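You operate a simulated robot arm through the tools that you are given. There is no shell and no other tool. Be economical: measure what you need, move in short steps, check, and stop when the job is done.

Carry out the task below with a simulated two-armed robot. There is one attempt and no reset: what you move stays moved.

TASK
Take the lid off the small steel can marked "Y407" on the top of the cloth table and lay it down there.

Only the result counts: the job must be done as asked and must still hold three seconds after the hand-in. Knocking over, shifting, dropping, spilling or breaking anything else fails it. A push-on lid holds only when it is set on centred and level and pressed home; a screw cap is set on level and turned clockwise until tight. Flat cloth is picked up by pressing the open fingertips on it (5 to 10 N) and closing them slowly along it; thin cloth reads only 2 to 8 mm in the jaws.

THE ROBOT
Two 7-joint arms with two-finger parallel grippers on one trunk, on a base that drives. Base frame: it is fixed to the floor where the robot stands at the start and does not move with it; the origin is under the middle of the robot, x ahead of it, y to its left, z up; the surface under the hand at the start is at about z = 0.8. Lengths are in m, angles in rad, forces in N, time in s.
The left shoulder is at the start at [0.062, 0.197, 1.054], the right one opposite. With the tool pointing down near the work surface each hand reaches from about 0.3 to 0.72 m from the robot's upright axis, wherever it stands, measured 20 degrees to its own side. Payload 1.57 kg a hand.
Tool frame (each hand has its own): the origin (TCP) lies between the finger pads and is the grasp point; the fingertips stand 0.03 m ahead of it; z points along the fingers, y is the line along which they close. The gripper opens to 0.11 m. The fingers are 0.024 m wide and 0.012 m thick; the gripper's body (0.048 by 0.112 m) begins 0.078 m behind the TCP.
Orientation is told as [roll, pitch, yaw] about the base's x, y, z axes, in that order, counted from this pose: with the fingers straight down and closing along the base's y, the tool's x points along the base's -x, its y along +y and its z along -z.

THE INTERFACE
- The arms move only by the tool nudge_tool. It takes "left_targets", "right_targets" or both (then of equal length, played together; a hand with none holds still); each is a list of rows, each a list of 3 entries, a list of its own where there are three numbers: the turn, a rotation vector about the base's x, y, z in units of 120 degrees (1.0 is 120 degrees), then the shift along the base's x, y, z in units of 200 mm (1.0 is 200 mm), then the opening, from 0 (shut) to 1 (fully open). In form: [[[rx, ry, rz], [tx, ty, tz], claw], ...]. A call has 1 to 8 rows; each row is the pose to reach, as a shift and turn from the pose commanded when the call began. A call with a number of a shift or a turn outside -1 to 1 is refused whole. A row lasts 0.2 s, in which the tool goes at most 0.05 m and 0.15 rad; a call with a longer step from one row to the next is refused whole, and so is a gripper value outside its range. Where a pose cannot be reached the arm comes as near as it can. A force on the tool above 40 N (or 10 N above the force at the start of the call, whichever is more), or a blocked arm, ends the call early, and 0.2 s more pass. The fingers move at their own pace (about 0.072 m/s each) and stop on an object; they squeeze with about 32 N. The grip force told is the motor's: it shows also when the fingers shut on nothing. Time passes only in rows, and 0.2 s behind the last, so rows that repeat a pose let the fingers close. The reply holds the time, the measured pose of the TCP, the force on the tool along the base axes, the opening and the grip force, in the units named above and with some noise, with the torque about the TCP (base axes, N m) and any sound that the robot's microphone picked up.
- Cameras (640 x 400 px; columns grow to the right, rows downward): "scene" is now at [0.1022, -0.0043, 1.6274]; the picture's right is [-0.07, -1.00, 0.00], its down [-0.84, 0.06, -0.54] and it looks along [0.54, -0.04, -0.84] (base axes); focal length 275 px, centre (320, 200). "left" rides on the left gripper at [0.07, -0.016, -0.141] in its tool frame; the picture's right is [0.23, 0.97, 0.00], its down [-0.85, 0.20, -0.48] and it looks along [-0.47, 0.11, 0.88] (tool axes); focal length 222 px, centre (320, 200). "right" rides on the right gripper at [0.07, 0.016, -0.141] in its tool frame; the picture's right is [-0.23, 0.97, 0.00], its down [-0.85, -0.20, -0.48] and it looks along [-0.47, -0.11, 0.88] (tool axes); focal length 222 px, centre (320, 200). There is no depth. A picture from a camera that has moved, and an enlarged one, comes with that camera's place and axes in the base frame and with its lens.
- get_image(camera): a new picture of that camera. It takes no simulated time.
- lift_body(by): slides the trunk up (or, below 0, down) by that many m; the arms and the scene camera ride with it, the base frame stays. It gives what a move gives, with no picture.
- drive_base(legs): drives the robot by 1 to 6 legs, each [ahead, left, turn to the left] in m, m and rad, along the robot's own axes; the way and the turn of a leg run together, so that a leg with both is an arc; at most 1.5 m and 3.142 rad a leg. The arms and the cameras ride along, it lands a little off, and it stops where it bumps. It gives what a move gives.
- pan_tilt(pan, tilt): turns the head with the scene camera to pan (to the left, within 1.501 rad either way) and tilt (down, from -0.506 to 1.204), counted from straight ahead of the robot. It gives what a move gives.
- zoom(camera, box): a new picture of the part [left, top, right, bottom] of that camera's present view, enlarged. It takes no simulated time.
- hand_in(): hands the job in; it is judged then, once.

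Work in short steps. Places have to be worked out from the pictures, the camera data and where the tool is seen: move nearer, look again, correct. Check each grasp and each placing, and mend what went wrong. You have 120 turns and 108 pictures in all, those below and enlarged ones among them. Open the grippers and draw the arms clear of the work before you hand the job in, unless the task says otherwise; then end with one line.

The tools are called after ">>>" as name(argument=value, ...) on one line, values as JSON. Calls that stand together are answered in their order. nudge_tool: Moves the arms, as the interface text tells. Its arguments: {"type":"object","properties":{"left_targets":{"type":"array","items":{"type":"array"}},"right_targets":{"type":"array","items":{"type":"array"}}},"required":[]} The other tools are called the same way: lift_body (by) slides the trunk up or down; drive_base (legs) drives the base; pan_tilt (pan, tilt) turns the head that bears the scene camera; get_image (camera) takes a picture; zoom (camera, box) takes an enlarged picture of a part of a camera's view; hand_in () hands the job in.

At the start:

```text
t: 0.0
left_tcp_pos: [0.5168, 0.2146, 1.1121]
left_ee_rot: [0.001, 0.002, 0.001]
left_wrist_force: [1.0, 0.3, -0.7]
left_torque: [0.02, 0.0, -0.02]
left_gripper_width: 0.1098
left_finger_force: 0.1
right_tcp_pos: [0.3552, -0.1396, 1.1097]
right_ee_rot: [0.0, 0.003, 0.0]
right_wrist_force: [0.1, 0.1, 0.2]
right_torque: [-0.02, 0.03, 0.01]
right_gripper_width: 0.1098
right_finger_force: 0.1
trunk travel left (down, up): [-0.65, 0.34]
robot x, y, heading: [-0.0037, -0.0009, -0.002]
head pan, tilt: [-0.07, 1.002]
```

scene: 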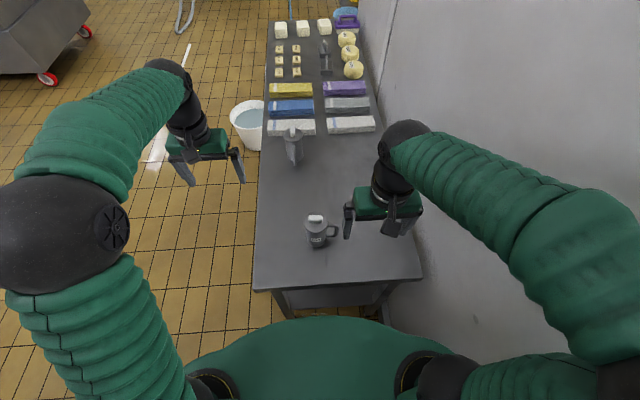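
right: 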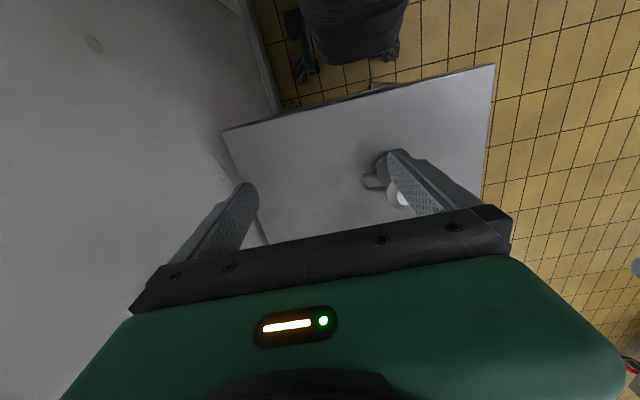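
left: 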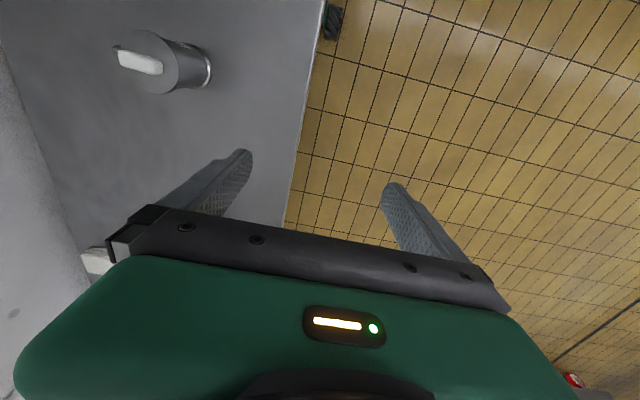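

The scene shows a mug-like can near the front and another farther off on the table; I zoom in to read labels.

>>> zoom(camera="scene", box=[270, 190, 370, 260])

>>> zoom(camera="scene", box=[250, 0, 390, 180])

>>> pan_tilt(pan=0.0, tilt=0.5)

>>> get_image(camera="scene")

```text
5.71 times, centred on (320, 225) of scene
camera zoom: at [0.1022, -0.0043, 1.6274], right [-0.07, -1.0, 0.0], down [-0.84, 0.06, -0.54], along [0.54, -0.04, -0.84], focal length 1573 px, centre (320, 57)
```

zoom: 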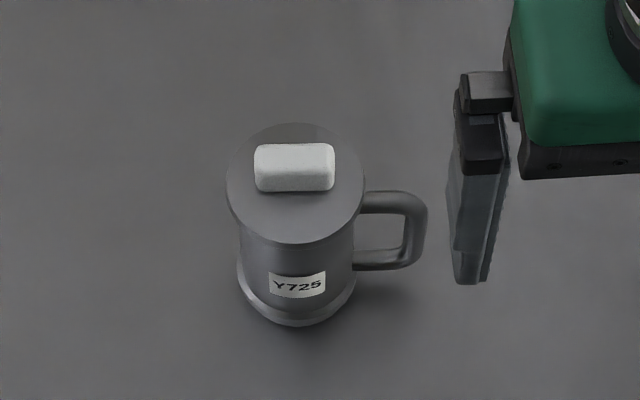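

```text
2.22 times, centred on (320, 90) of scene
camera zoom: at [0.1022, -0.0043, 1.6274], right [-0.07, -1.0, 0.0], down [-0.84, 0.06, -0.54], along [0.54, -0.04, -0.84], focal length 612 px, centre (320, 444)
```

zoom: 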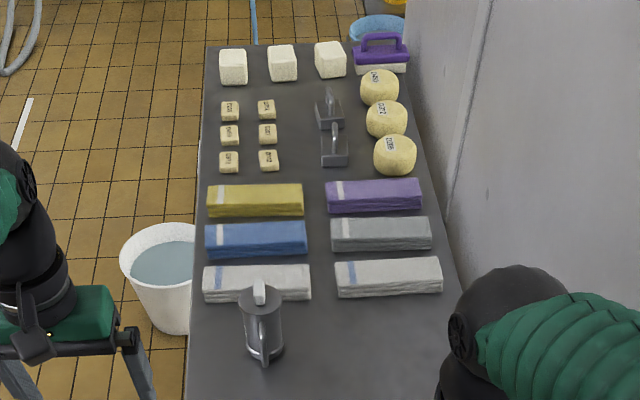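

```text
t: 0.9
left_tcp_pos: [0.5153, 0.2144, 1.1119]
left_ee_rot: [0.001, 0.0, 0.001]
left_wrist_force: [0.0, -0.7, -0.3]
left_torque: [0.01, 0.01, 0.01]
left_gripper_width: 0.1098
left_finger_force: 0.0
right_tcp_pos: [0.3535, -0.1404, 1.1087]
right_ee_rot: [0.001, 0.0, 0.001]
right_wrist_force: [0.0, -0.2, 0.6]
right_torque: [0.03, 0.01, 0.02]
right_gripper_width: 0.11
right_finger_force: 0.0
trunk travel left (down, up): [-0.65, 0.34]
robot x, y, heading: [-0.0014, -0.0013, -0.004]
head pan, tilt: [0.0, 0.499]
```

```text
102 pictures are left
camera scene: at [0.1237, 0.0006, 1.6685], right [0.0, -1.0, 0.0], down [-0.48, 0.0, -0.88], along [0.88, 0.0, -0.48], focal length 275 px, centre (320, 200)
```

scene: 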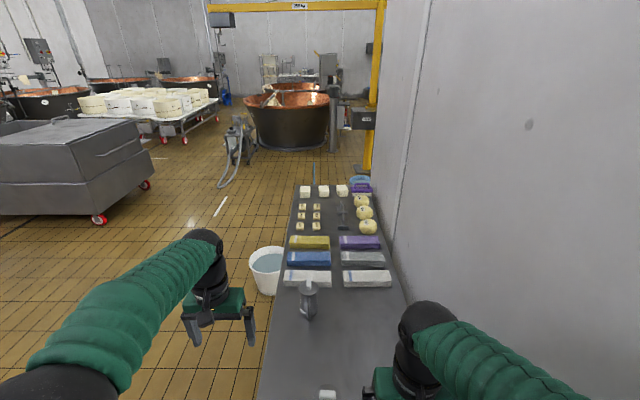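

The near can is Y725, so the far one is probably Y407. I'll zoom in to check, and look down at the gap between base and table.

>>> zoom(camera="scene", box=[280, 270, 340, 330])

>>> pan_tilt(pan=0.0, tilt=1.2)

>>> get_image(camera="scene")

>>> zoom(camera="left", box=[80, 10, 240, 110])

```text
6.67 times, centred on (310, 300) of scene
camera zoom: at [0.1237, 0.0006, 1.6685], right [0.0, -1.0, 0.0], down [-0.48, 0.0, -0.88], along [0.88, 0.0, -0.48], focal length 1835 px, centre (387, -467)
```

zoom: 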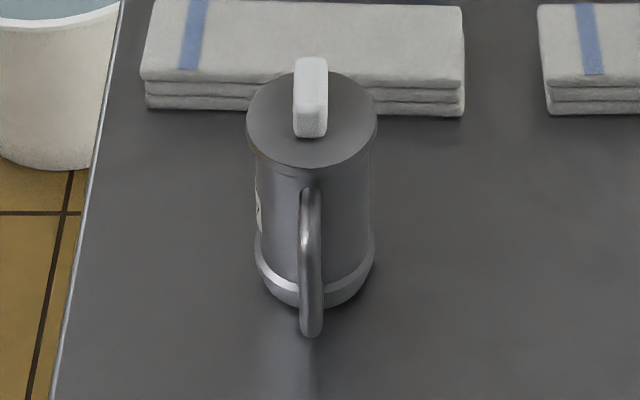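

```text
t: 2.0
left_tcp_pos: [0.5153, 0.215, 1.1135]
left_ee_rot: [0.0, 0.0, -0.001]
left_wrist_force: [0.0, -0.2, -0.6]
left_torque: [0.0, 0.0, 0.02]
left_gripper_width: 0.1101
left_finger_force: 0.0
right_tcp_pos: [0.3516, -0.1402, 1.1107]
right_ee_rot: [0.0, -0.001, 0.002]
right_wrist_force: [0.1, 0.0, 0.7]
right_torque: [0.01, -0.03, 0.04]
right_gripper_width: 0.1099
right_finger_force: 0.0
trunk travel left (down, up): [-0.65, 0.34]
robot x, y, heading: [-0.0007, -0.0028, -0.003]
head pan, tilt: [0.0, 1.201]
```

```text
100 pictures are left
camera scene: at [0.0887, 0.0006, 1.615], right [0.0, -1.0, 0.0], down [-0.93, 0.0, -0.36], along [0.36, 0.0, -0.93], focal length 275 px, centre (320, 200)
```

scene: 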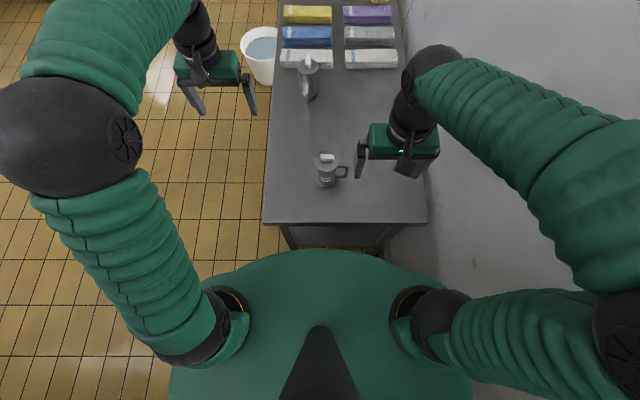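

```text
4.00 times, centred on (160, 60) of left
camera zoom: at [0.4451, 0.1974, 1.2532], right [-0.23, 0.97, 0.0], down [0.86, 0.2, 0.48], along [0.47, 0.11, -0.88], focal length 888 px, centre (960, 760)
```

zoom: 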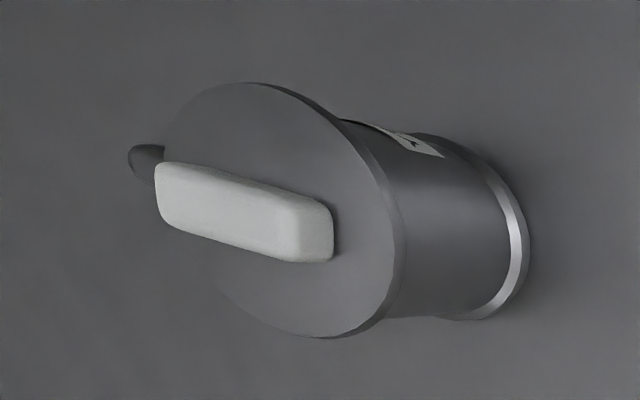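

The far can stands at about (0.82, 0.05), too far from here, and its label faces left (+y). I'll drive round to the free left side of the table and face it from there.

>>> drive_base(legs=[[0, 0.9, 0], [0.6, 0, 0], [0, 0, -1.571]])

>>> pan_tilt(pan=0.1, tilt=0.8)

>>> get_image(camera="scene")

```text
t: 13.6
left_tcp_pos: [0.8097, 0.389, 1.1129]
left_ee_rot: [0.0, 0.0, -1.578]
left_wrist_force: [0.9, 1.0, 0.3]
left_torque: [0.0, 0.01, -0.03]
left_gripper_width: 0.1101
left_finger_force: 0.0
right_tcp_pos: [0.4564, 0.5532, 1.109]
right_ee_rot: [0.0, 0.0, -1.577]
right_wrist_force: [0.2, -0.1, 0.3]
right_torque: [-0.03, 0.0, 0.0]
right_gripper_width: 0.11
right_finger_force: 0.1
trunk travel left (down, up): [-0.65, 0.34]
robot x, y, heading: [0.5977, 0.9053, -1.579]
head pan, tilt: [0.0, 1.201]
```

```text
t: 14.5
left_tcp_pos: [0.8104, 0.3883, 1.1125]
left_ee_rot: [0.0, 0.001, -1.577]
left_wrist_force: [0.5, 0.1, -0.5]
left_torque: [0.02, -0.01, 0.03]
left_gripper_width: 0.11
left_finger_force: 0.0
right_tcp_pos: [0.4561, 0.5541, 1.1105]
right_ee_rot: [0.0, 0.001, -1.579]
right_wrist_force: [-0.6, 0.1, 0.4]
right_torque: [-0.05, 0.0, -0.01]
right_gripper_width: 0.11
right_finger_force: 0.1
trunk travel left (down, up): [-0.65, 0.34]
robot x, y, heading: [0.6002, 0.9069, -1.576]
head pan, tilt: [0.099, 0.799]
```

```text
98 pictures are left
camera scene: at [0.6069, 0.7927, 1.6426], right [-1.0, -0.09, 0.0], down [-0.07, 0.72, -0.7], along [0.06, -0.69, -0.72], focal length 275 px, centre (320, 200)
```

scene: 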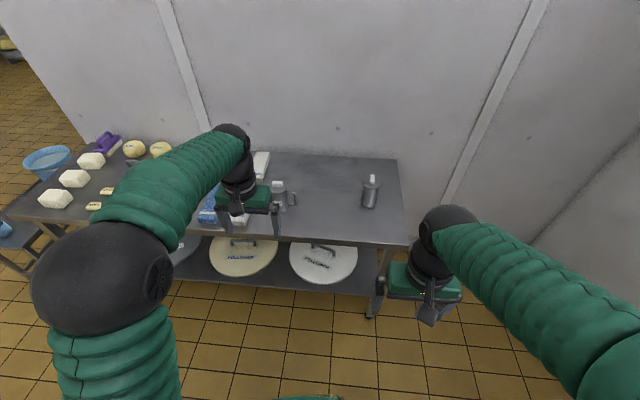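

>>> zoom(camera="scene", box=[255, 170, 305, 220])

>>> get_image(camera="left")

```text
8.00 times, centred on (280, 195) of scene
camera zoom: at [0.6069, 0.7927, 1.6426], right [-1.0, -0.09, 0.0], down [-0.07, 0.72, -0.7], along [0.06, -0.69, -0.72], focal length 2202 px, centre (640, 240)
```

zoom: 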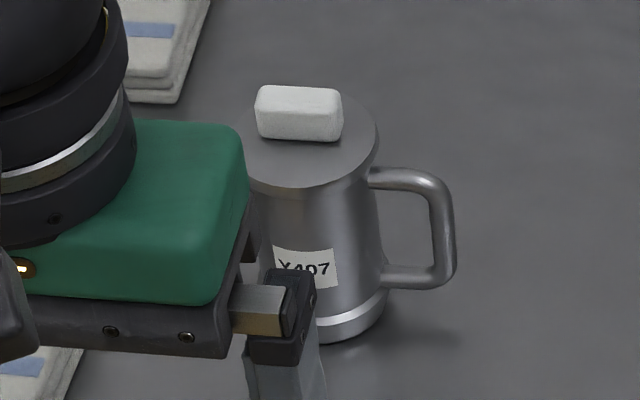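

```text
96 pictures are left
camera left: at [0.7934, 0.4587, 1.2536], right [0.98, 0.22, 0.0], down [0.19, -0.86, 0.48], along [0.1, -0.47, -0.88], focal length 222 px, centre (320, 200)
```

left: 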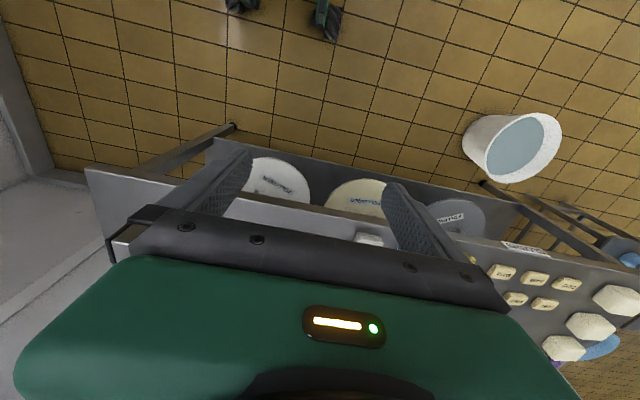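

The label reads Y407, and two views put its knob at about (0.845, 0.043, 0.934). I'll drive 0.27 m ahead to bring it within the left hand's reach.

>>> drive_base(legs=[[0.27, 0, 0]])

>>> get_image(camera="left")

>>> pan_tilt(pan=0.3, tilt=0.95)

>>> get_image(camera="scene")

```text
t: 16.3
left_tcp_pos: [0.8119, 0.1282, 1.1133]
left_ee_rot: [0.0, -0.001, -1.572]
left_wrist_force: [-0.1, -0.3, -0.1]
left_torque: [0.0, 0.03, -0.01]
left_gripper_width: 0.1099
left_finger_force: 0.0
right_tcp_pos: [0.4572, 0.2902, 1.111]
right_ee_rot: [0.0, -0.002, -1.571]
right_wrist_force: [0.1, 0.0, 0.1]
right_torque: [-0.01, 0.0, 0.01]
right_gripper_width: 0.1101
right_finger_force: 0.1
trunk travel left (down, up): [-0.65, 0.34]
robot x, y, heading: [0.5976, 0.6409, -1.573]
head pan, tilt: [0.099, 0.799]
```

```text
95 pictures are left
camera left: at [0.795, 0.1971, 1.2541], right [0.97, 0.23, 0.0], down [0.2, -0.85, 0.48], along [0.11, -0.47, -0.88], focal length 222 px, centre (320, 200)
```

left: 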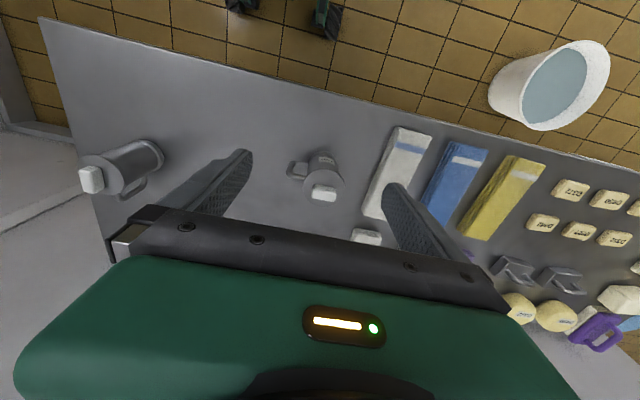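

```text
t: 17.1
left_tcp_pos: [0.8116, 0.1259, 1.1135]
left_ee_rot: [-0.002, -0.001, -1.574]
left_wrist_force: [-0.4, 1.0, -0.4]
left_torque: [0.02, 0.02, 0.01]
left_gripper_width: 0.11
left_finger_force: 0.1
right_tcp_pos: [0.4579, 0.2889, 1.1107]
right_ee_rot: [-0.001, 0.0, -1.572]
right_wrist_force: [0.2, -0.7, 0.6]
right_torque: [0.03, -0.01, -0.01]
right_gripper_width: 0.1099
right_finger_force: 0.0
trunk travel left (down, up): [-0.65, 0.34]
robot x, y, heading: [0.596, 0.6443, -1.572]
head pan, tilt: [0.3, 0.949]
```

```text
94 pictures are left
camera scene: at [0.62, 0.5383, 1.6311], right [-0.96, -0.29, 0.0], down [-0.24, 0.78, -0.58], along [0.17, -0.55, -0.81], focal length 275 px, centre (320, 200)
```

scene: 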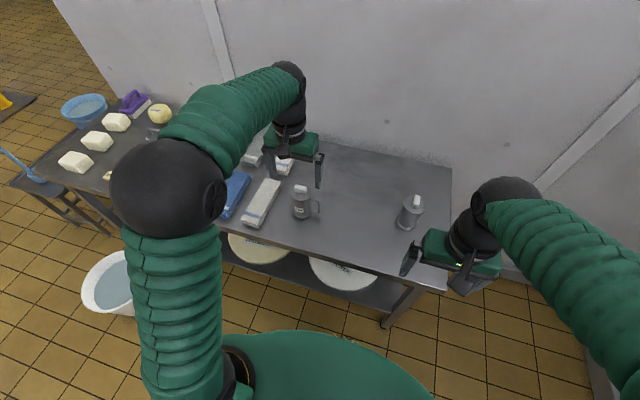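

The left camera agrees: knob at (0.838, 0.042). I'll move the left hand above it at z = 1.03 and look again.

>>> nudge_tool(left_targets=[[[0, 0, 0], [0.044, -0.14, -0.13], 1], [[0, 0, 0], [0.088, -0.28, -0.27], 1], [[0, 0, 0], [0.132, -0.42, -0.4], 1], [[0, 0, 0], [0.132, -0.42, -0.4], 1]])

>>> get_image(camera="left")

>>> zoom(camera="scene", box=[250, 140, 350, 240])

```text
t: 18.1
left_tcp_pos: [0.8377, 0.0409, 1.0322]
left_ee_rot: [0.001, -0.002, -1.574]
left_wrist_force: [0.0, -0.3, -0.6]
left_torque: [-0.03, -0.02, -0.02]
left_gripper_width: 0.1101
left_finger_force: 0.1
right_tcp_pos: [0.4591, 0.2907, 1.1104]
right_ee_rot: [-0.001, -0.002, -1.572]
right_wrist_force: [-0.3, -0.2, -0.6]
right_torque: [-0.02, 0.02, -0.03]
right_gripper_width: 0.11
right_finger_force: 0.0
trunk travel left (down, up): [-0.65, 0.34]
robot x, y, heading: [0.6033, 0.6402, -1.571]
head pan, tilt: [0.3, 0.949]
```

```text
93 pictures are left
camera left: at [0.8209, 0.1109, 1.173], right [0.97, 0.23, 0.0], down [0.2, -0.85, 0.48], along [0.11, -0.47, -0.88], focal length 222 px, centre (320, 200)
```

left: 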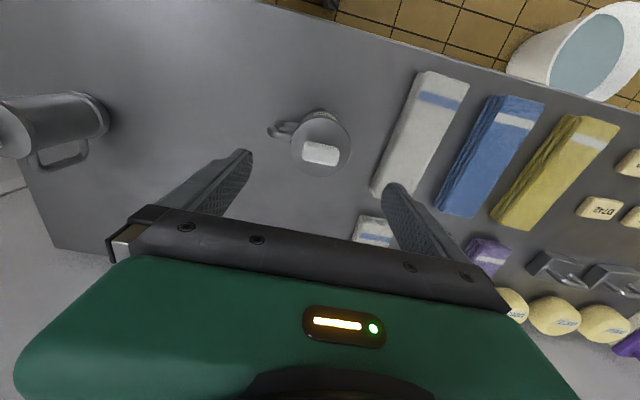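

```text
4.00 times, centred on (300, 190) of scene
camera zoom: at [0.6203, 0.5395, 1.6311], right [-0.96, -0.29, 0.0], down [-0.24, 0.78, -0.58], along [0.17, -0.56, -0.81], focal length 1101 px, centre (400, 240)
```

zoom: 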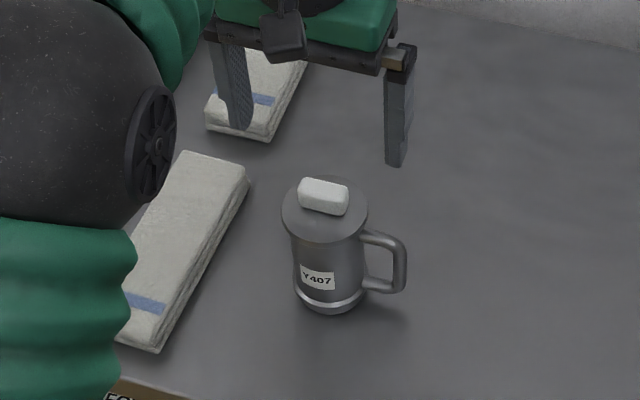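

Estimates agree to within a centimetre: knob at (0.836, 0.043), top about z 0.935, about 40 mm long. I'll narrow the jaws to 60 mm and descend to TCP z ≈ 0.965, then look.

>>> nudge_tool(left_targets=[[[0, 0, 0], [0, 0.01, -0.1], 0.55], [[0, 0, 0], [0, 0.01, -0.2], 0.55], [[0, 0, 0], [0, 0.01, -0.28], 0.55], [[0, 0, 0], [0, 0.01, -0.335], 0.55], [[0, 0, 0], [0, 0.01, -0.335], 0.55]])

>>> get_image(camera="left")

>>> zoom(camera="scene", box=[270, 150, 340, 220])

```text
t: 19.3
left_tcp_pos: [0.84, 0.0455, 0.9665]
left_ee_rot: [0.0, -0.001, -1.573]
left_wrist_force: [0.4, 0.3, 0.1]
left_torque: [0.01, -0.02, -0.01]
left_gripper_width: 0.0604
left_finger_force: 0.1
right_tcp_pos: [0.4578, 0.2887, 1.111]
right_ee_rot: [-0.001, 0.0, -1.573]
right_wrist_force: [0.4, 0.0, 0.1]
right_torque: [-0.02, 0.0, -0.01]
right_gripper_width: 0.1102
right_finger_force: 0.1
trunk travel left (down, up): [-0.65, 0.34]
robot x, y, heading: [0.5975, 0.6421, -1.573]
head pan, tilt: [0.3, 0.949]
```

```text
91 pictures are left
camera left: at [0.8224, 0.1148, 1.1063], right [0.97, 0.23, 0.0], down [0.2, -0.85, 0.48], along [0.11, -0.47, -0.88], focal length 222 px, centre (320, 200)
```

left: 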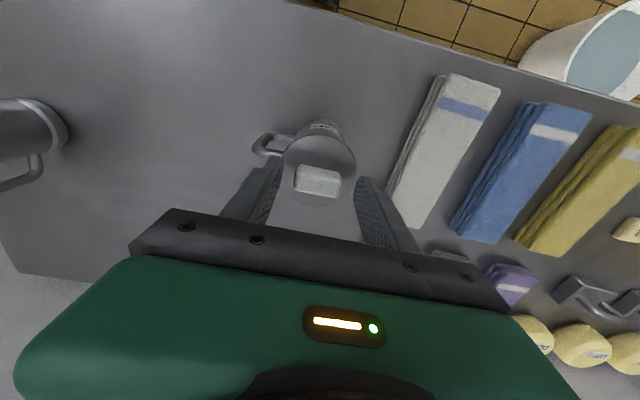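

```text
5.71 times, centred on (305, 185) of scene
camera zoom: at [0.6202, 0.539, 1.6311], right [-0.96, -0.29, 0.0], down [-0.24, 0.78, -0.58], along [0.17, -0.55, -0.81], focal length 1573 px, centre (406, 286)
```

zoom: 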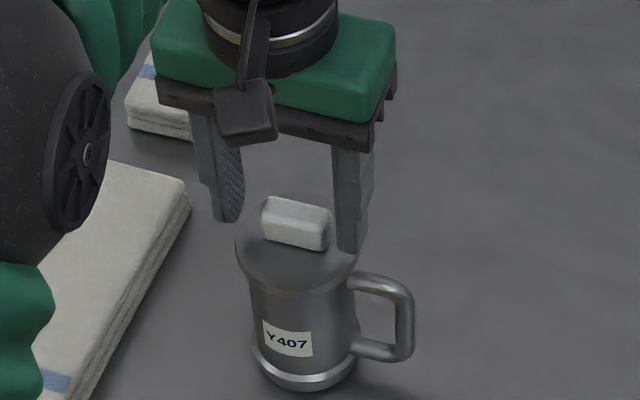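

The knob centre comes out at (0.838, 0.040), so I shift 5 mm in -y. Then I lower to TCP z ≈ 0.95, watching the force.

>>> nudge_tool(left_targets=[[[0, 0, 0], [-0.005, -0.025, 0], 0.55], [[0, 0, 0], [-0.005, -0.025, -0.04], 0.55], [[0, 0, 0], [-0.005, -0.025, -0.08], 0.55], [[0, 0, 0], [-0.005, -0.025, -0.08], 0.55]])

>>> get_image(camera="left")

>>> zoom(camera="scene", box=[280, 160, 330, 210])

```text
t: 20.3
left_tcp_pos: [0.8366, 0.0397, 0.9513]
left_ee_rot: [-0.001, -0.002, -1.573]
left_wrist_force: [0.2, 1.4, 10.1]
left_torque: [0.06, -0.07, -0.03]
left_gripper_width: 0.0606
left_finger_force: 0.1
right_tcp_pos: [0.4566, 0.289, 1.1102]
right_ee_rot: [0.002, -0.003, -1.573]
right_wrist_force: [-0.1, 0.0, 0.1]
right_torque: [0.01, -0.01, 0.01]
right_gripper_width: 0.1098
right_finger_force: 0.0
trunk travel left (down, up): [-0.65, 0.34]
robot x, y, heading: [0.5987, 0.6384, -1.577]
head pan, tilt: [0.3, 0.949]
```

```text
89 pictures are left
camera left: at [0.8203, 0.109, 1.0924], right [0.97, 0.23, 0.0], down [0.2, -0.85, 0.48], along [0.11, -0.47, -0.88], focal length 222 px, centre (320, 200)
```

left: 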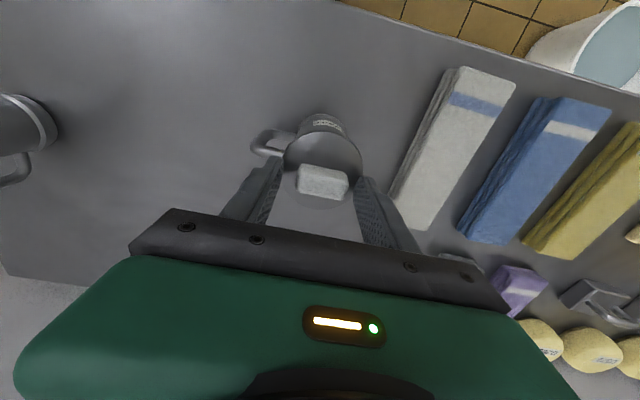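

```text
8.00 times, centred on (305, 185) of scene
camera zoom: at [0.6194, 0.5407, 1.6314], right [-0.96, -0.29, 0.0], down [-0.24, 0.78, -0.58], along [0.17, -0.56, -0.81], focal length 2202 px, centre (440, 320)
```

zoom: 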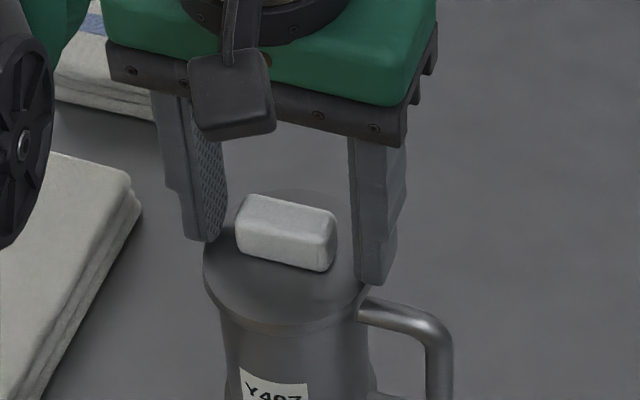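

The fingertips just touch the lid top (10 N, z ≈ 0.921) and the knob is centred between them. I'll rise 3 mm and close.

>>> nudge_tool(left_targets=[[[0, 0, 0], [0.01, 0, 0.02], 0.55], [[0, 0, 0], [0.01, 0, 0.02], 0.4], [[0, 0, 0], [0.01, 0, 0.02], 0.2], [[0, 0, 0], [0.01, 0, 0.02], 0], [[0, 0, 0], [0.01, 0, 0.02], 0]])

>>> zoom(camera="scene", box=[280, 160, 330, 210])

```text
t: 21.5
left_tcp_pos: [0.841, 0.0387, 0.9547]
left_ee_rot: [0.001, -0.002, -1.571]
left_wrist_force: [0.5, 0.0, -1.3]
left_torque: [-0.04, -0.02, -0.02]
left_gripper_width: 0.0387
left_finger_force: 31.4
right_tcp_pos: [0.4578, 0.2882, 1.1099]
right_ee_rot: [-0.001, -0.002, -1.571]
right_wrist_force: [0.6, 0.1, -1.1]
right_torque: [-0.02, -0.01, -0.03]
right_gripper_width: 0.1101
right_finger_force: 0.0
trunk travel left (down, up): [-0.65, 0.34]
robot x, y, heading: [0.5976, 0.6448, -1.574]
head pan, tilt: [0.3, 0.949]
heard: snap
```

```text
8.00 times, centred on (305, 185) of scene
camera zoom: at [0.6203, 0.5387, 1.6311], right [-0.96, -0.29, 0.0], down [-0.24, 0.78, -0.58], along [0.17, -0.55, -0.81], focal length 2202 px, centre (440, 320)
```

zoom: 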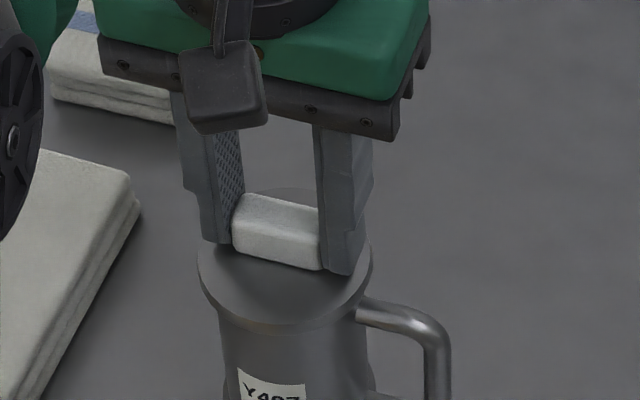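

The knob is held (38.7 mm wide, 31 N), and a snap was heard, probably the lid coming loose. I'll lift slowly straight up.

>>> nudge_tool(left_targets=[[[0, 0, 0], [0, 0, 0.02], 0], [[0, 0, 0], [0, 0, 0.05], 0], [[0, 0, 0], [0, 0, 0.09], 0], [[0, 0, 0], [0, 0, 0.14], 0], [[0, 0, 0], [0, 0, 0.2], 0], [[0, 0, 0], [0, 0, 0.2], 0]])

>>> zoom(camera="scene", box=[260, 150, 340, 230])

```text
t: 22.9
left_tcp_pos: [0.8401, 0.0399, 0.9963]
left_ee_rot: [0.0, -0.001, -1.573]
left_wrist_force: [-0.1, 0.7, -0.6]
left_torque: [0.01, 0.03, 0.0]
left_gripper_width: 0.039
left_finger_force: 31.5
right_tcp_pos: [0.4575, 0.2903, 1.1103]
right_ee_rot: [0.001, -0.001, -1.572]
right_wrist_force: [0.1, 0.7, 0.2]
right_torque: [-0.01, 0.01, 0.02]
right_gripper_width: 0.1097
right_finger_force: 0.2
trunk travel left (down, up): [-0.65, 0.34]
robot x, y, heading: [0.5959, 0.6435, -1.572]
head pan, tilt: [0.3, 0.949]
```

```text
5.00 times, centred on (300, 190) of scene
camera zoom: at [0.6203, 0.5384, 1.631], right [-0.96, -0.29, 0.0], down [-0.24, 0.78, -0.58], along [0.17, -0.55, -0.81], focal length 1376 px, centre (420, 250)
```

zoom: 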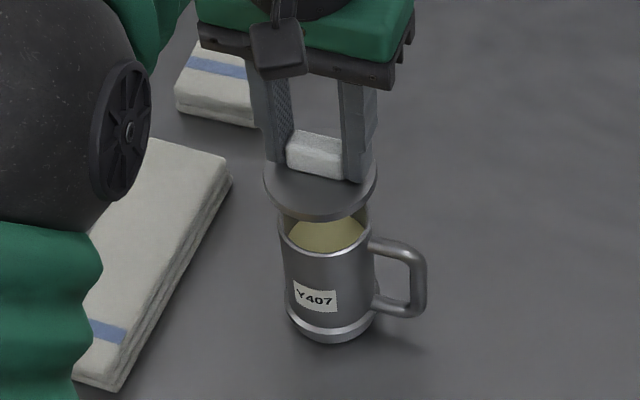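

The lid is off and the can stands still. I'll carry it to the free spot at about (0.66, 0.03), between the two cans.

>>> nudge_tool(left_targets=[[[0, 0, 0], [0, 0, 0.1], 0], [[0, 0, 0], [-0.12, 0, 0.15], 0], [[0, 0, 0], [-0.3, -0.02, 0.15], 0], [[0, 0, 0], [-0.5, -0.04, 0.15], 0], [[0, 0, 0], [-0.7, -0.05, 0.15], 0], [[0, 0, 0], [-0.85, -0.05, 0.15], 0], [[0, 0, 0], [-0.9, -0.05, 0.15], 0], [[0, 0, 0], [-0.9, -0.05, 0.15], 0]])

>>> get_image(camera="scene")

>>> get_image(camera="left")

```text
t: 24.7
left_tcp_pos: [0.6576, 0.0304, 1.0253]
left_ee_rot: [0.0, -0.001, -1.571]
left_wrist_force: [-0.3, -0.4, -0.6]
left_torque: [-0.01, 0.03, 0.01]
left_gripper_width: 0.039
left_finger_force: 32.0
right_tcp_pos: [0.4574, 0.2891, 1.1098]
right_ee_rot: [0.001, -0.002, -1.574]
right_wrist_force: [-0.6, -0.7, -1.3]
right_torque: [0.02, 0.03, 0.02]
right_gripper_width: 0.11
right_finger_force: 0.0
trunk travel left (down, up): [-0.65, 0.34]
robot x, y, heading: [0.5998, 0.6431, -1.573]
head pan, tilt: [0.3, 0.949]
```

```text
85 pictures are left
camera scene: at [0.6192, 0.5386, 1.6311], right [-0.96, -0.29, 0.0], down [-0.24, 0.78, -0.58], along [0.17, -0.55, -0.81], focal length 275 px, centre (320, 200)
```

scene: 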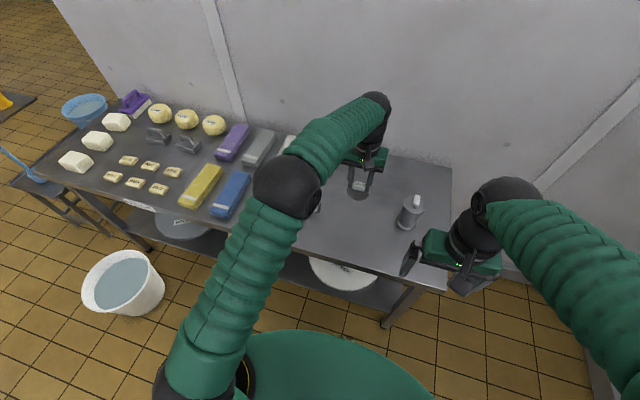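

```text
84 pictures are left
camera left: at [0.6413, 0.0993, 1.1655], right [0.97, 0.23, 0.0], down [0.2, -0.85, 0.48], along [0.11, -0.47, -0.88], focal length 222 px, centre (320, 200)
```

left: 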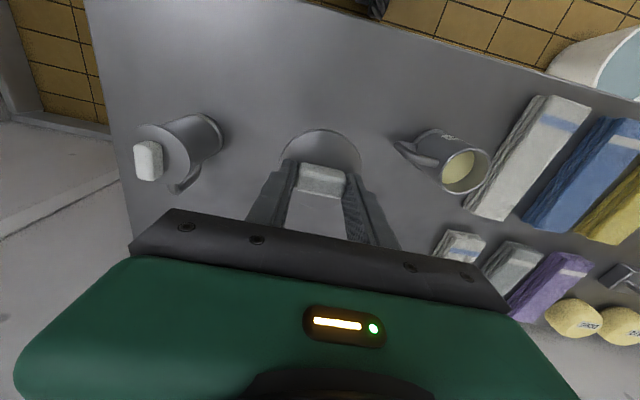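

Free space is confirmed between the cans. I'll lower to TCP z ≈ 0.875 and check that the forearm stays clear of the open can.

>>> nudge_tool(left_targets=[[[0, 0, 0], [0, 0, -0.15], 0], [[0, 0, 0], [0, 0, -0.35], 0], [[0, 0, 0], [0, 0, -0.55], 0], [[0, 0, 0], [0, 0, -0.7], 0], [[0, 0, 0], [0, 0, -0.75], 0], [[0, 0, 0], [0, 0, -0.75], 0]])

>>> get_image(camera="left")

>>> get_image(camera="right")

>>> zoom(camera="scene", box=[280, 130, 440, 230])

```text
t: 26.1
left_tcp_pos: [0.6584, 0.0302, 0.8743]
left_ee_rot: [0.0, -0.001, -1.573]
left_wrist_force: [0.4, -0.8, -0.4]
left_torque: [0.0, -0.01, 0.03]
left_gripper_width: 0.0391
left_finger_force: 32.1
right_tcp_pos: [0.4563, 0.2895, 1.1093]
right_ee_rot: [0.0, 0.001, -1.573]
right_wrist_force: [0.3, 0.6, -0.1]
right_torque: [0.02, -0.01, -0.03]
right_gripper_width: 0.1101
right_finger_force: 0.1
trunk travel left (down, up): [-0.65, 0.34]
robot x, y, heading: [0.5978, 0.6424, -1.573]
head pan, tilt: [0.3, 0.949]
```

```text
83 pictures are left
camera left: at [0.641, 0.0994, 1.015], right [0.97, 0.23, 0.0], down [0.2, -0.85, 0.48], along [0.11, -0.47, -0.88], focal length 222 px, centre (320, 200)
```

left: 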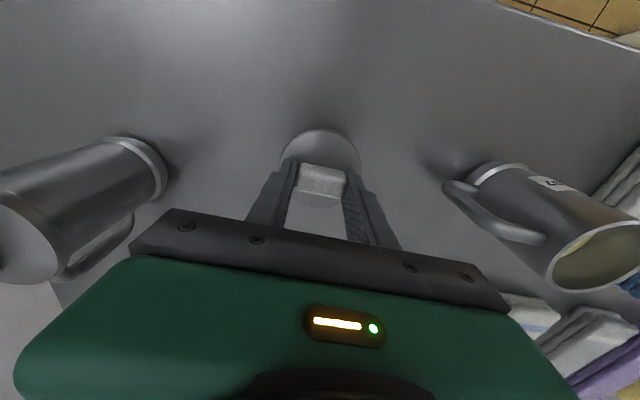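

```text
82 pictures are left
camera right: at [0.4737, 0.3597, 1.2515], right [0.97, -0.23, 0.0], down [-0.2, -0.85, 0.48], along [-0.11, -0.47, -0.88], focal length 222 px, centre (320, 200)
```

right: 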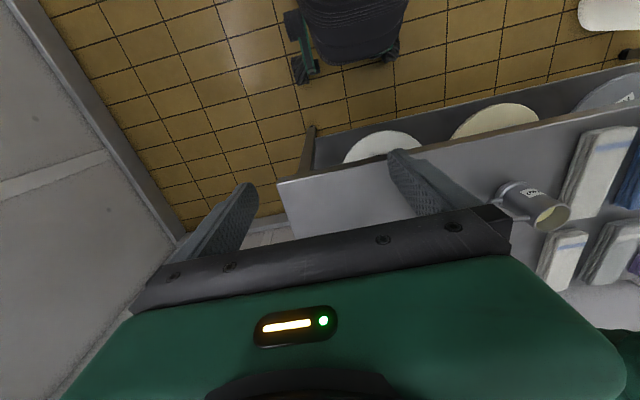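

```text
4.00 times, centred on (360, 180) of scene
camera zoom: at [0.6191, 0.5387, 1.6311], right [-0.96, -0.29, 0.0], down [-0.24, 0.78, -0.58], along [0.17, -0.55, -0.81], focal length 1101 px, centre (160, 280)
```

zoom: 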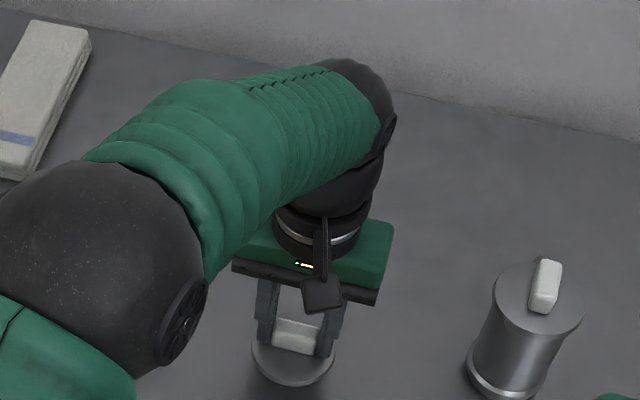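

Forearm is clear. I'll lower in small steps toward contact with the table.

>>> nudge_tool(left_targets=[[[0, 0, 0], [0, 0, -0.03], 0], [[0, 0, 0], [0, 0, -0.06], 0], [[0, 0, 0], [0, 0, -0.09], 0], [[0, 0, 0], [0, 0, -0.09], 0]])

>>> zoom(camera="scene", box=[330, 190, 380, 240])

```text
t: 27.1
left_tcp_pos: [0.6573, 0.0292, 0.8563]
left_ee_rot: [0.001, -0.002, -1.573]
left_wrist_force: [0.5, 0.2, -0.4]
left_torque: [0.0, 0.03, -0.04]
left_gripper_width: 0.0387
left_finger_force: 32.2
right_tcp_pos: [0.4576, 0.2903, 1.1099]
right_ee_rot: [-0.001, 0.0, -1.573]
right_wrist_force: [0.5, 0.5, -0.2]
right_torque: [-0.01, 0.01, -0.02]
right_gripper_width: 0.11
right_finger_force: 0.0
trunk travel left (down, up): [-0.65, 0.34]
robot x, y, heading: [0.5968, 0.64, -1.571]
head pan, tilt: [0.3, 0.949]
```

```text
8.00 times, centred on (355, 215) of scene
camera zoom: at [0.6191, 0.5385, 1.6311], right [-0.96, -0.29, 0.0], down [-0.24, 0.78, -0.58], along [0.17, -0.55, -0.81], focal length 2202 px, centre (40, 80)
```

zoom: 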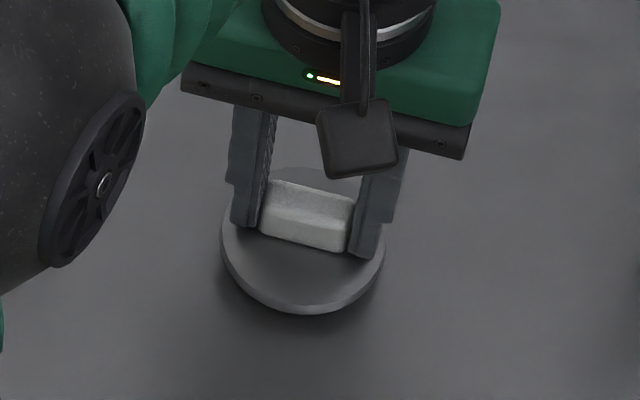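

No contact yet, but the shadow is close. I continue down in 2 mm steps.

>>> nudge_tool(left_targets=[[[0, 0, 0], [0, 0, -0.01], 0], [[0, 0, 0], [0, 0, -0.02], 0], [[0, 0, 0], [0, 0, -0.03], 0], [[0, 0, 0], [0, 0, -0.035], 0]])

```text
t: 28.1
left_tcp_pos: [0.6597, 0.0304, 0.8501]
left_ee_rot: [-0.001, -0.002, -1.575]
left_wrist_force: [1.1, -0.3, -0.8]
left_torque: [-0.01, -0.02, 0.0]
left_gripper_width: 0.0389
left_finger_force: 32.1
right_tcp_pos: [0.457, 0.2882, 1.1098]
right_ee_rot: [0.001, -0.002, -1.573]
right_wrist_force: [0.6, -0.2, -0.2]
right_torque: [0.01, -0.01, -0.02]
right_gripper_width: 0.1098
right_finger_force: 0.1
trunk travel left (down, up): [-0.65, 0.34]
robot x, y, heading: [0.602, 0.6437, -1.569]
head pan, tilt: [0.3, 0.949]
```

Still no contact force; down further.

>>> nudge_tool(left_targets=[[[0, 0, 0], [0, 0, -0.01], 0], [[0, 0, 0], [0, 0, -0.02], 0], [[0, 0, 0], [0, 0, -0.03], 0], [[0, 0, 0], [0, 0, -0.03], 0]])

>>> zoom(camera="scene", box=[330, 190, 380, 240])

```text
t: 29.1
left_tcp_pos: [0.6593, 0.0296, 0.8429]
left_ee_rot: [0.0, -0.001, -1.573]
left_wrist_force: [-0.7, 0.3, -0.3]
left_torque: [-0.03, -0.02, 0.03]
left_gripper_width: 0.0388
left_finger_force: 31.9
right_tcp_pos: [0.4564, 0.2893, 1.1097]
right_ee_rot: [-0.001, 0.0, -1.572]
right_wrist_force: [-1.0, 0.1, -0.4]
right_torque: [0.0, -0.05, 0.03]
right_gripper_width: 0.11
right_finger_force: 0.2
trunk travel left (down, up): [-0.65, 0.34]
robot x, y, heading: [0.6014, 0.6455, -1.574]
head pan, tilt: [0.3, 0.949]
```

```text
8.00 times, centred on (355, 215) of scene
camera zoom: at [0.6191, 0.5384, 1.6311], right [-0.96, -0.29, 0.0], down [-0.24, 0.78, -0.58], along [0.17, -0.55, -0.81], focal length 2202 px, centre (40, 80)
```

zoom: 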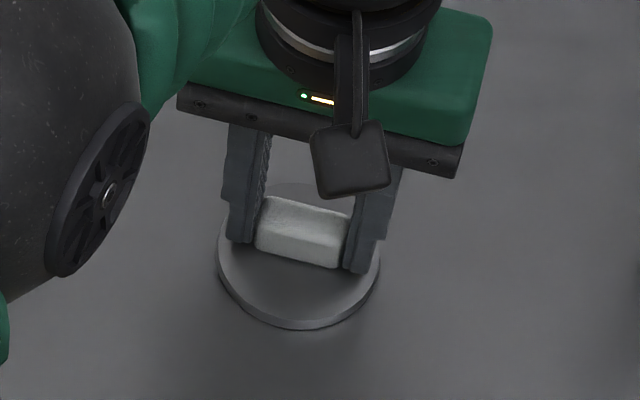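

Very near now; I continue a few millimetres more.

>>> nudge_tool(left_targets=[[[0, 0, 0], [0, 0, -0.008], 0], [[0, 0, 0], [0, 0, -0.016], 0], [[0, 0, 0], [0, 0, -0.024], 0], [[0, 0, 0], [0, 0, -0.024], 0]])

```text
t: 30.1
left_tcp_pos: [0.659, 0.0303, 0.8414]
left_ee_rot: [0.001, -0.012, -1.573]
left_wrist_force: [0.4, -2.2, 35.1]
left_torque: [0.6, -0.02, 0.03]
left_gripper_width: 0.0389
left_finger_force: 31.9
right_tcp_pos: [0.4559, 0.2922, 1.1122]
right_ee_rot: [0.002, -0.002, -1.573]
right_wrist_force: [-0.6, 0.1, 0.3]
right_torque: [-0.01, 0.02, -0.01]
right_gripper_width: 0.1098
right_finger_force: 0.0
trunk travel left (down, up): [-0.65, 0.34]
robot x, y, heading: [0.6, 0.6417, -1.571]
head pan, tilt: [0.3, 0.949]
```

Contact at z ≈ 0.841 with 35 N. I'll ease up 3 mm to relieve the press, then open to let go.

>>> nudge_tool(left_targets=[[[0, 0, 0], [0, 0, 0.008], 0], [[0, 0, 0], [0, 0, 0.017], 0], [[0, 0, 0], [0, 0, 0.017], 0.45], [[0, 0, 0], [0, 0, 0.017], 0.6], [[0, 0, 0], [0, 0, 0.017], 0.6]])

>>> zoom(camera="scene", box=[330, 190, 380, 240])

```text
t: 31.3
left_tcp_pos: [0.6615, 0.031, 0.8406]
left_ee_rot: [-0.001, 0.0, -1.571]
left_wrist_force: [4.6, 2.7, 11.4]
left_torque: [0.1, 0.23, -0.07]
left_gripper_width: 0.0626
left_finger_force: 0.0
right_tcp_pos: [0.4588, 0.2906, 1.1102]
right_ee_rot: [0.001, -0.002, -1.573]
right_wrist_force: [-0.2, -0.5, 0.0]
right_torque: [-0.02, -0.03, -0.03]
right_gripper_width: 0.1101
right_finger_force: 0.0
trunk travel left (down, up): [-0.65, 0.34]
robot x, y, heading: [0.5984, 0.6413, -1.569]
head pan, tilt: [0.3, 0.949]
```

```text
8.00 times, centred on (355, 215) of scene
camera zoom: at [0.6208, 0.5415, 1.6312], right [-0.96, -0.29, 0.0], down [-0.24, 0.78, -0.58], along [0.17, -0.56, -0.81], focal length 2202 px, centre (40, 80)
```

zoom: 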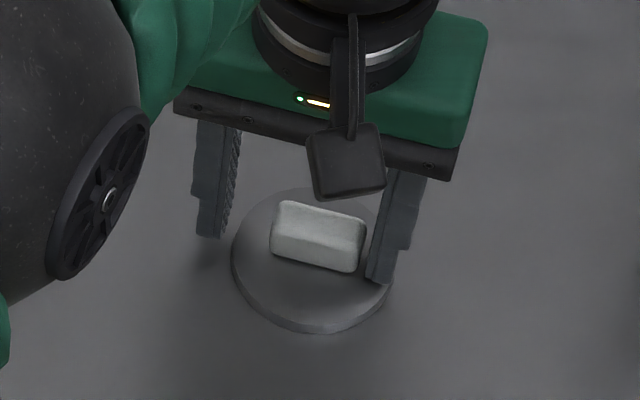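

Lid is released and lies on the table; one fingertip still rests on it, so I raise the hand straight up.

>>> nudge_tool(left_targets=[[[0, 0, 0], [0, 0, 0.02], 0.6], [[0, 0, 0], [-0.01, 0, 0.05], 0.65], [[0, 0, 0], [-0.01, 0, 0.15], 0.7], [[0, 0, 0], [-0.01, 0, 0.35], 0.7], [[0, 0, 0], [-0.01, 0, 0.55], 0.7], [[0, 0, 0], [-0.01, 0, 0.75], 0.7], [[0, 0, 0], [-0.01, 0, 0.95], 0.7]])

>>> zoom(camera="scene", box=[270, 150, 430, 250])

>>> get_image(camera="left")

```text
t: 32.9
left_tcp_pos: [0.6585, 0.0327, 1.0337]
left_ee_rot: [0.0, -0.002, -1.571]
left_wrist_force: [0.1, 0.5, 0.7]
left_torque: [-0.02, -0.01, 0.02]
left_gripper_width: 0.0771
left_finger_force: 0.0
right_tcp_pos: [0.4583, 0.2897, 1.1106]
right_ee_rot: [0.0, -0.003, -1.573]
right_wrist_force: [0.5, 1.1, -0.2]
right_torque: [-0.04, 0.0, 0.01]
right_gripper_width: 0.1102
right_finger_force: 0.1
trunk travel left (down, up): [-0.65, 0.34]
robot x, y, heading: [0.5953, 0.6389, -1.575]
head pan, tilt: [0.3, 0.949]
```

```text
4.00 times, centred on (350, 200) of scene
camera zoom: at [0.6192, 0.5401, 1.6311], right [-0.96, -0.29, 0.0], down [-0.24, 0.78, -0.58], along [0.17, -0.56, -0.81], focal length 1101 px, centre (200, 200)
```

zoom: 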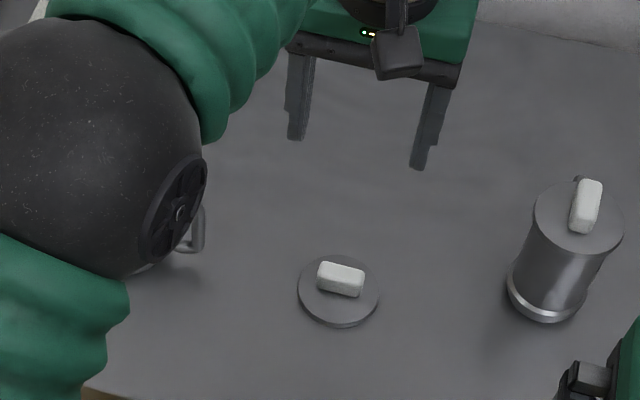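

```text
76 pictures are left
camera left: at [0.6399, 0.1028, 1.1742], right [0.97, 0.23, 0.0], down [0.2, -0.85, 0.48], along [0.11, -0.47, -0.88], focal length 222 px, centre (320, 200)
```

left: 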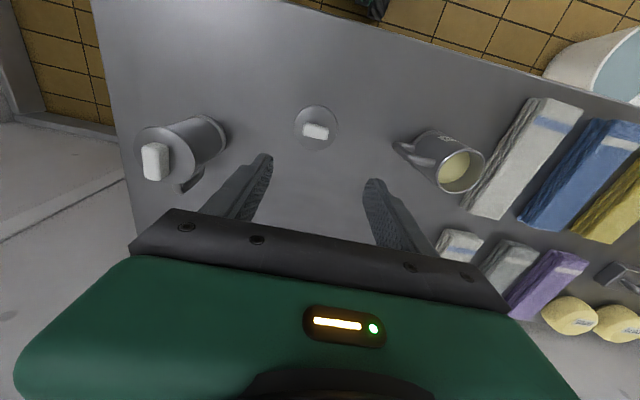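

The lid lies flat on the table, and both cans are upright. I'll raise the hand a bit more and back the robot off.

>>> nudge_tool(left_targets=[[[0, 0, 0], [0, 0, 0.2], 1], [[0, 0, 0], [0, 0, 0.4], 1], [[0, 0, 0], [0, 0, 0.4], 1]])

>>> drive_base(legs=[[-0.3, 0, 0]])

>>> get_image(camera="scene")

```text
t: 33.7
left_tcp_pos: [0.6576, 0.03, 1.1137]
left_ee_rot: [0.0, 0.0, -1.573]
left_wrist_force: [0.3, -1.1, -1.0]
left_torque: [-0.02, 0.01, -0.02]
left_gripper_width: 0.1099
left_finger_force: 0.1
right_tcp_pos: [0.4573, 0.2889, 1.1102]
right_ee_rot: [-0.002, -0.003, -1.572]
right_wrist_force: [1.3, -0.6, 0.3]
right_torque: [-0.01, 0.01, -0.01]
right_gripper_width: 0.1102
right_finger_force: 0.0
trunk travel left (down, up): [-0.65, 0.34]
robot x, y, heading: [0.5978, 0.6382, -1.57]
head pan, tilt: [0.3, 0.949]
```

```text
t: 35.7
left_tcp_pos: [0.6622, 0.3349, 1.1146]
left_ee_rot: [-0.001, 0.0, -1.563]
left_wrist_force: [0.0, -0.5, 0.1]
left_torque: [-0.03, 0.01, 0.05]
left_gripper_width: 0.1098
left_finger_force: 0.2
right_tcp_pos: [0.4591, 0.5933, 1.109]
right_ee_rot: [-0.001, 0.003, -1.565]
right_wrist_force: [0.0, 0.0, -0.1]
right_torque: [0.05, 0.01, 0.02]
right_gripper_width: 0.11
right_finger_force: 0.0
trunk travel left (down, up): [-0.65, 0.34]
robot x, y, heading: [0.5944, 0.947, -1.56]
head pan, tilt: [0.3, 0.949]
```

```text
75 pictures are left
camera scene: at [0.6192, 0.8418, 1.6309], right [-0.95, -0.3, 0.0], down [-0.25, 0.78, -0.58], along [0.18, -0.55, -0.82], focal length 275 px, centre (320, 200)
```

scene: 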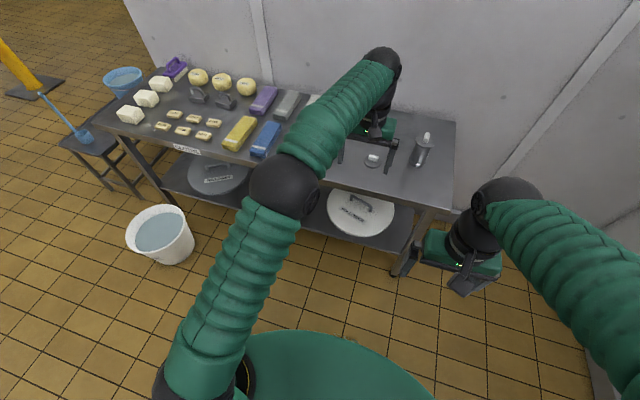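

The lid rests on the table, everything else is as it was, and both arms are clear, so I hand in.

>>> hand_in()

```text
The job is handed in.
```

The lid of can Y407 is off and lying flat on the cloth table. The can is still upright in its place, and both arms are open and clear.
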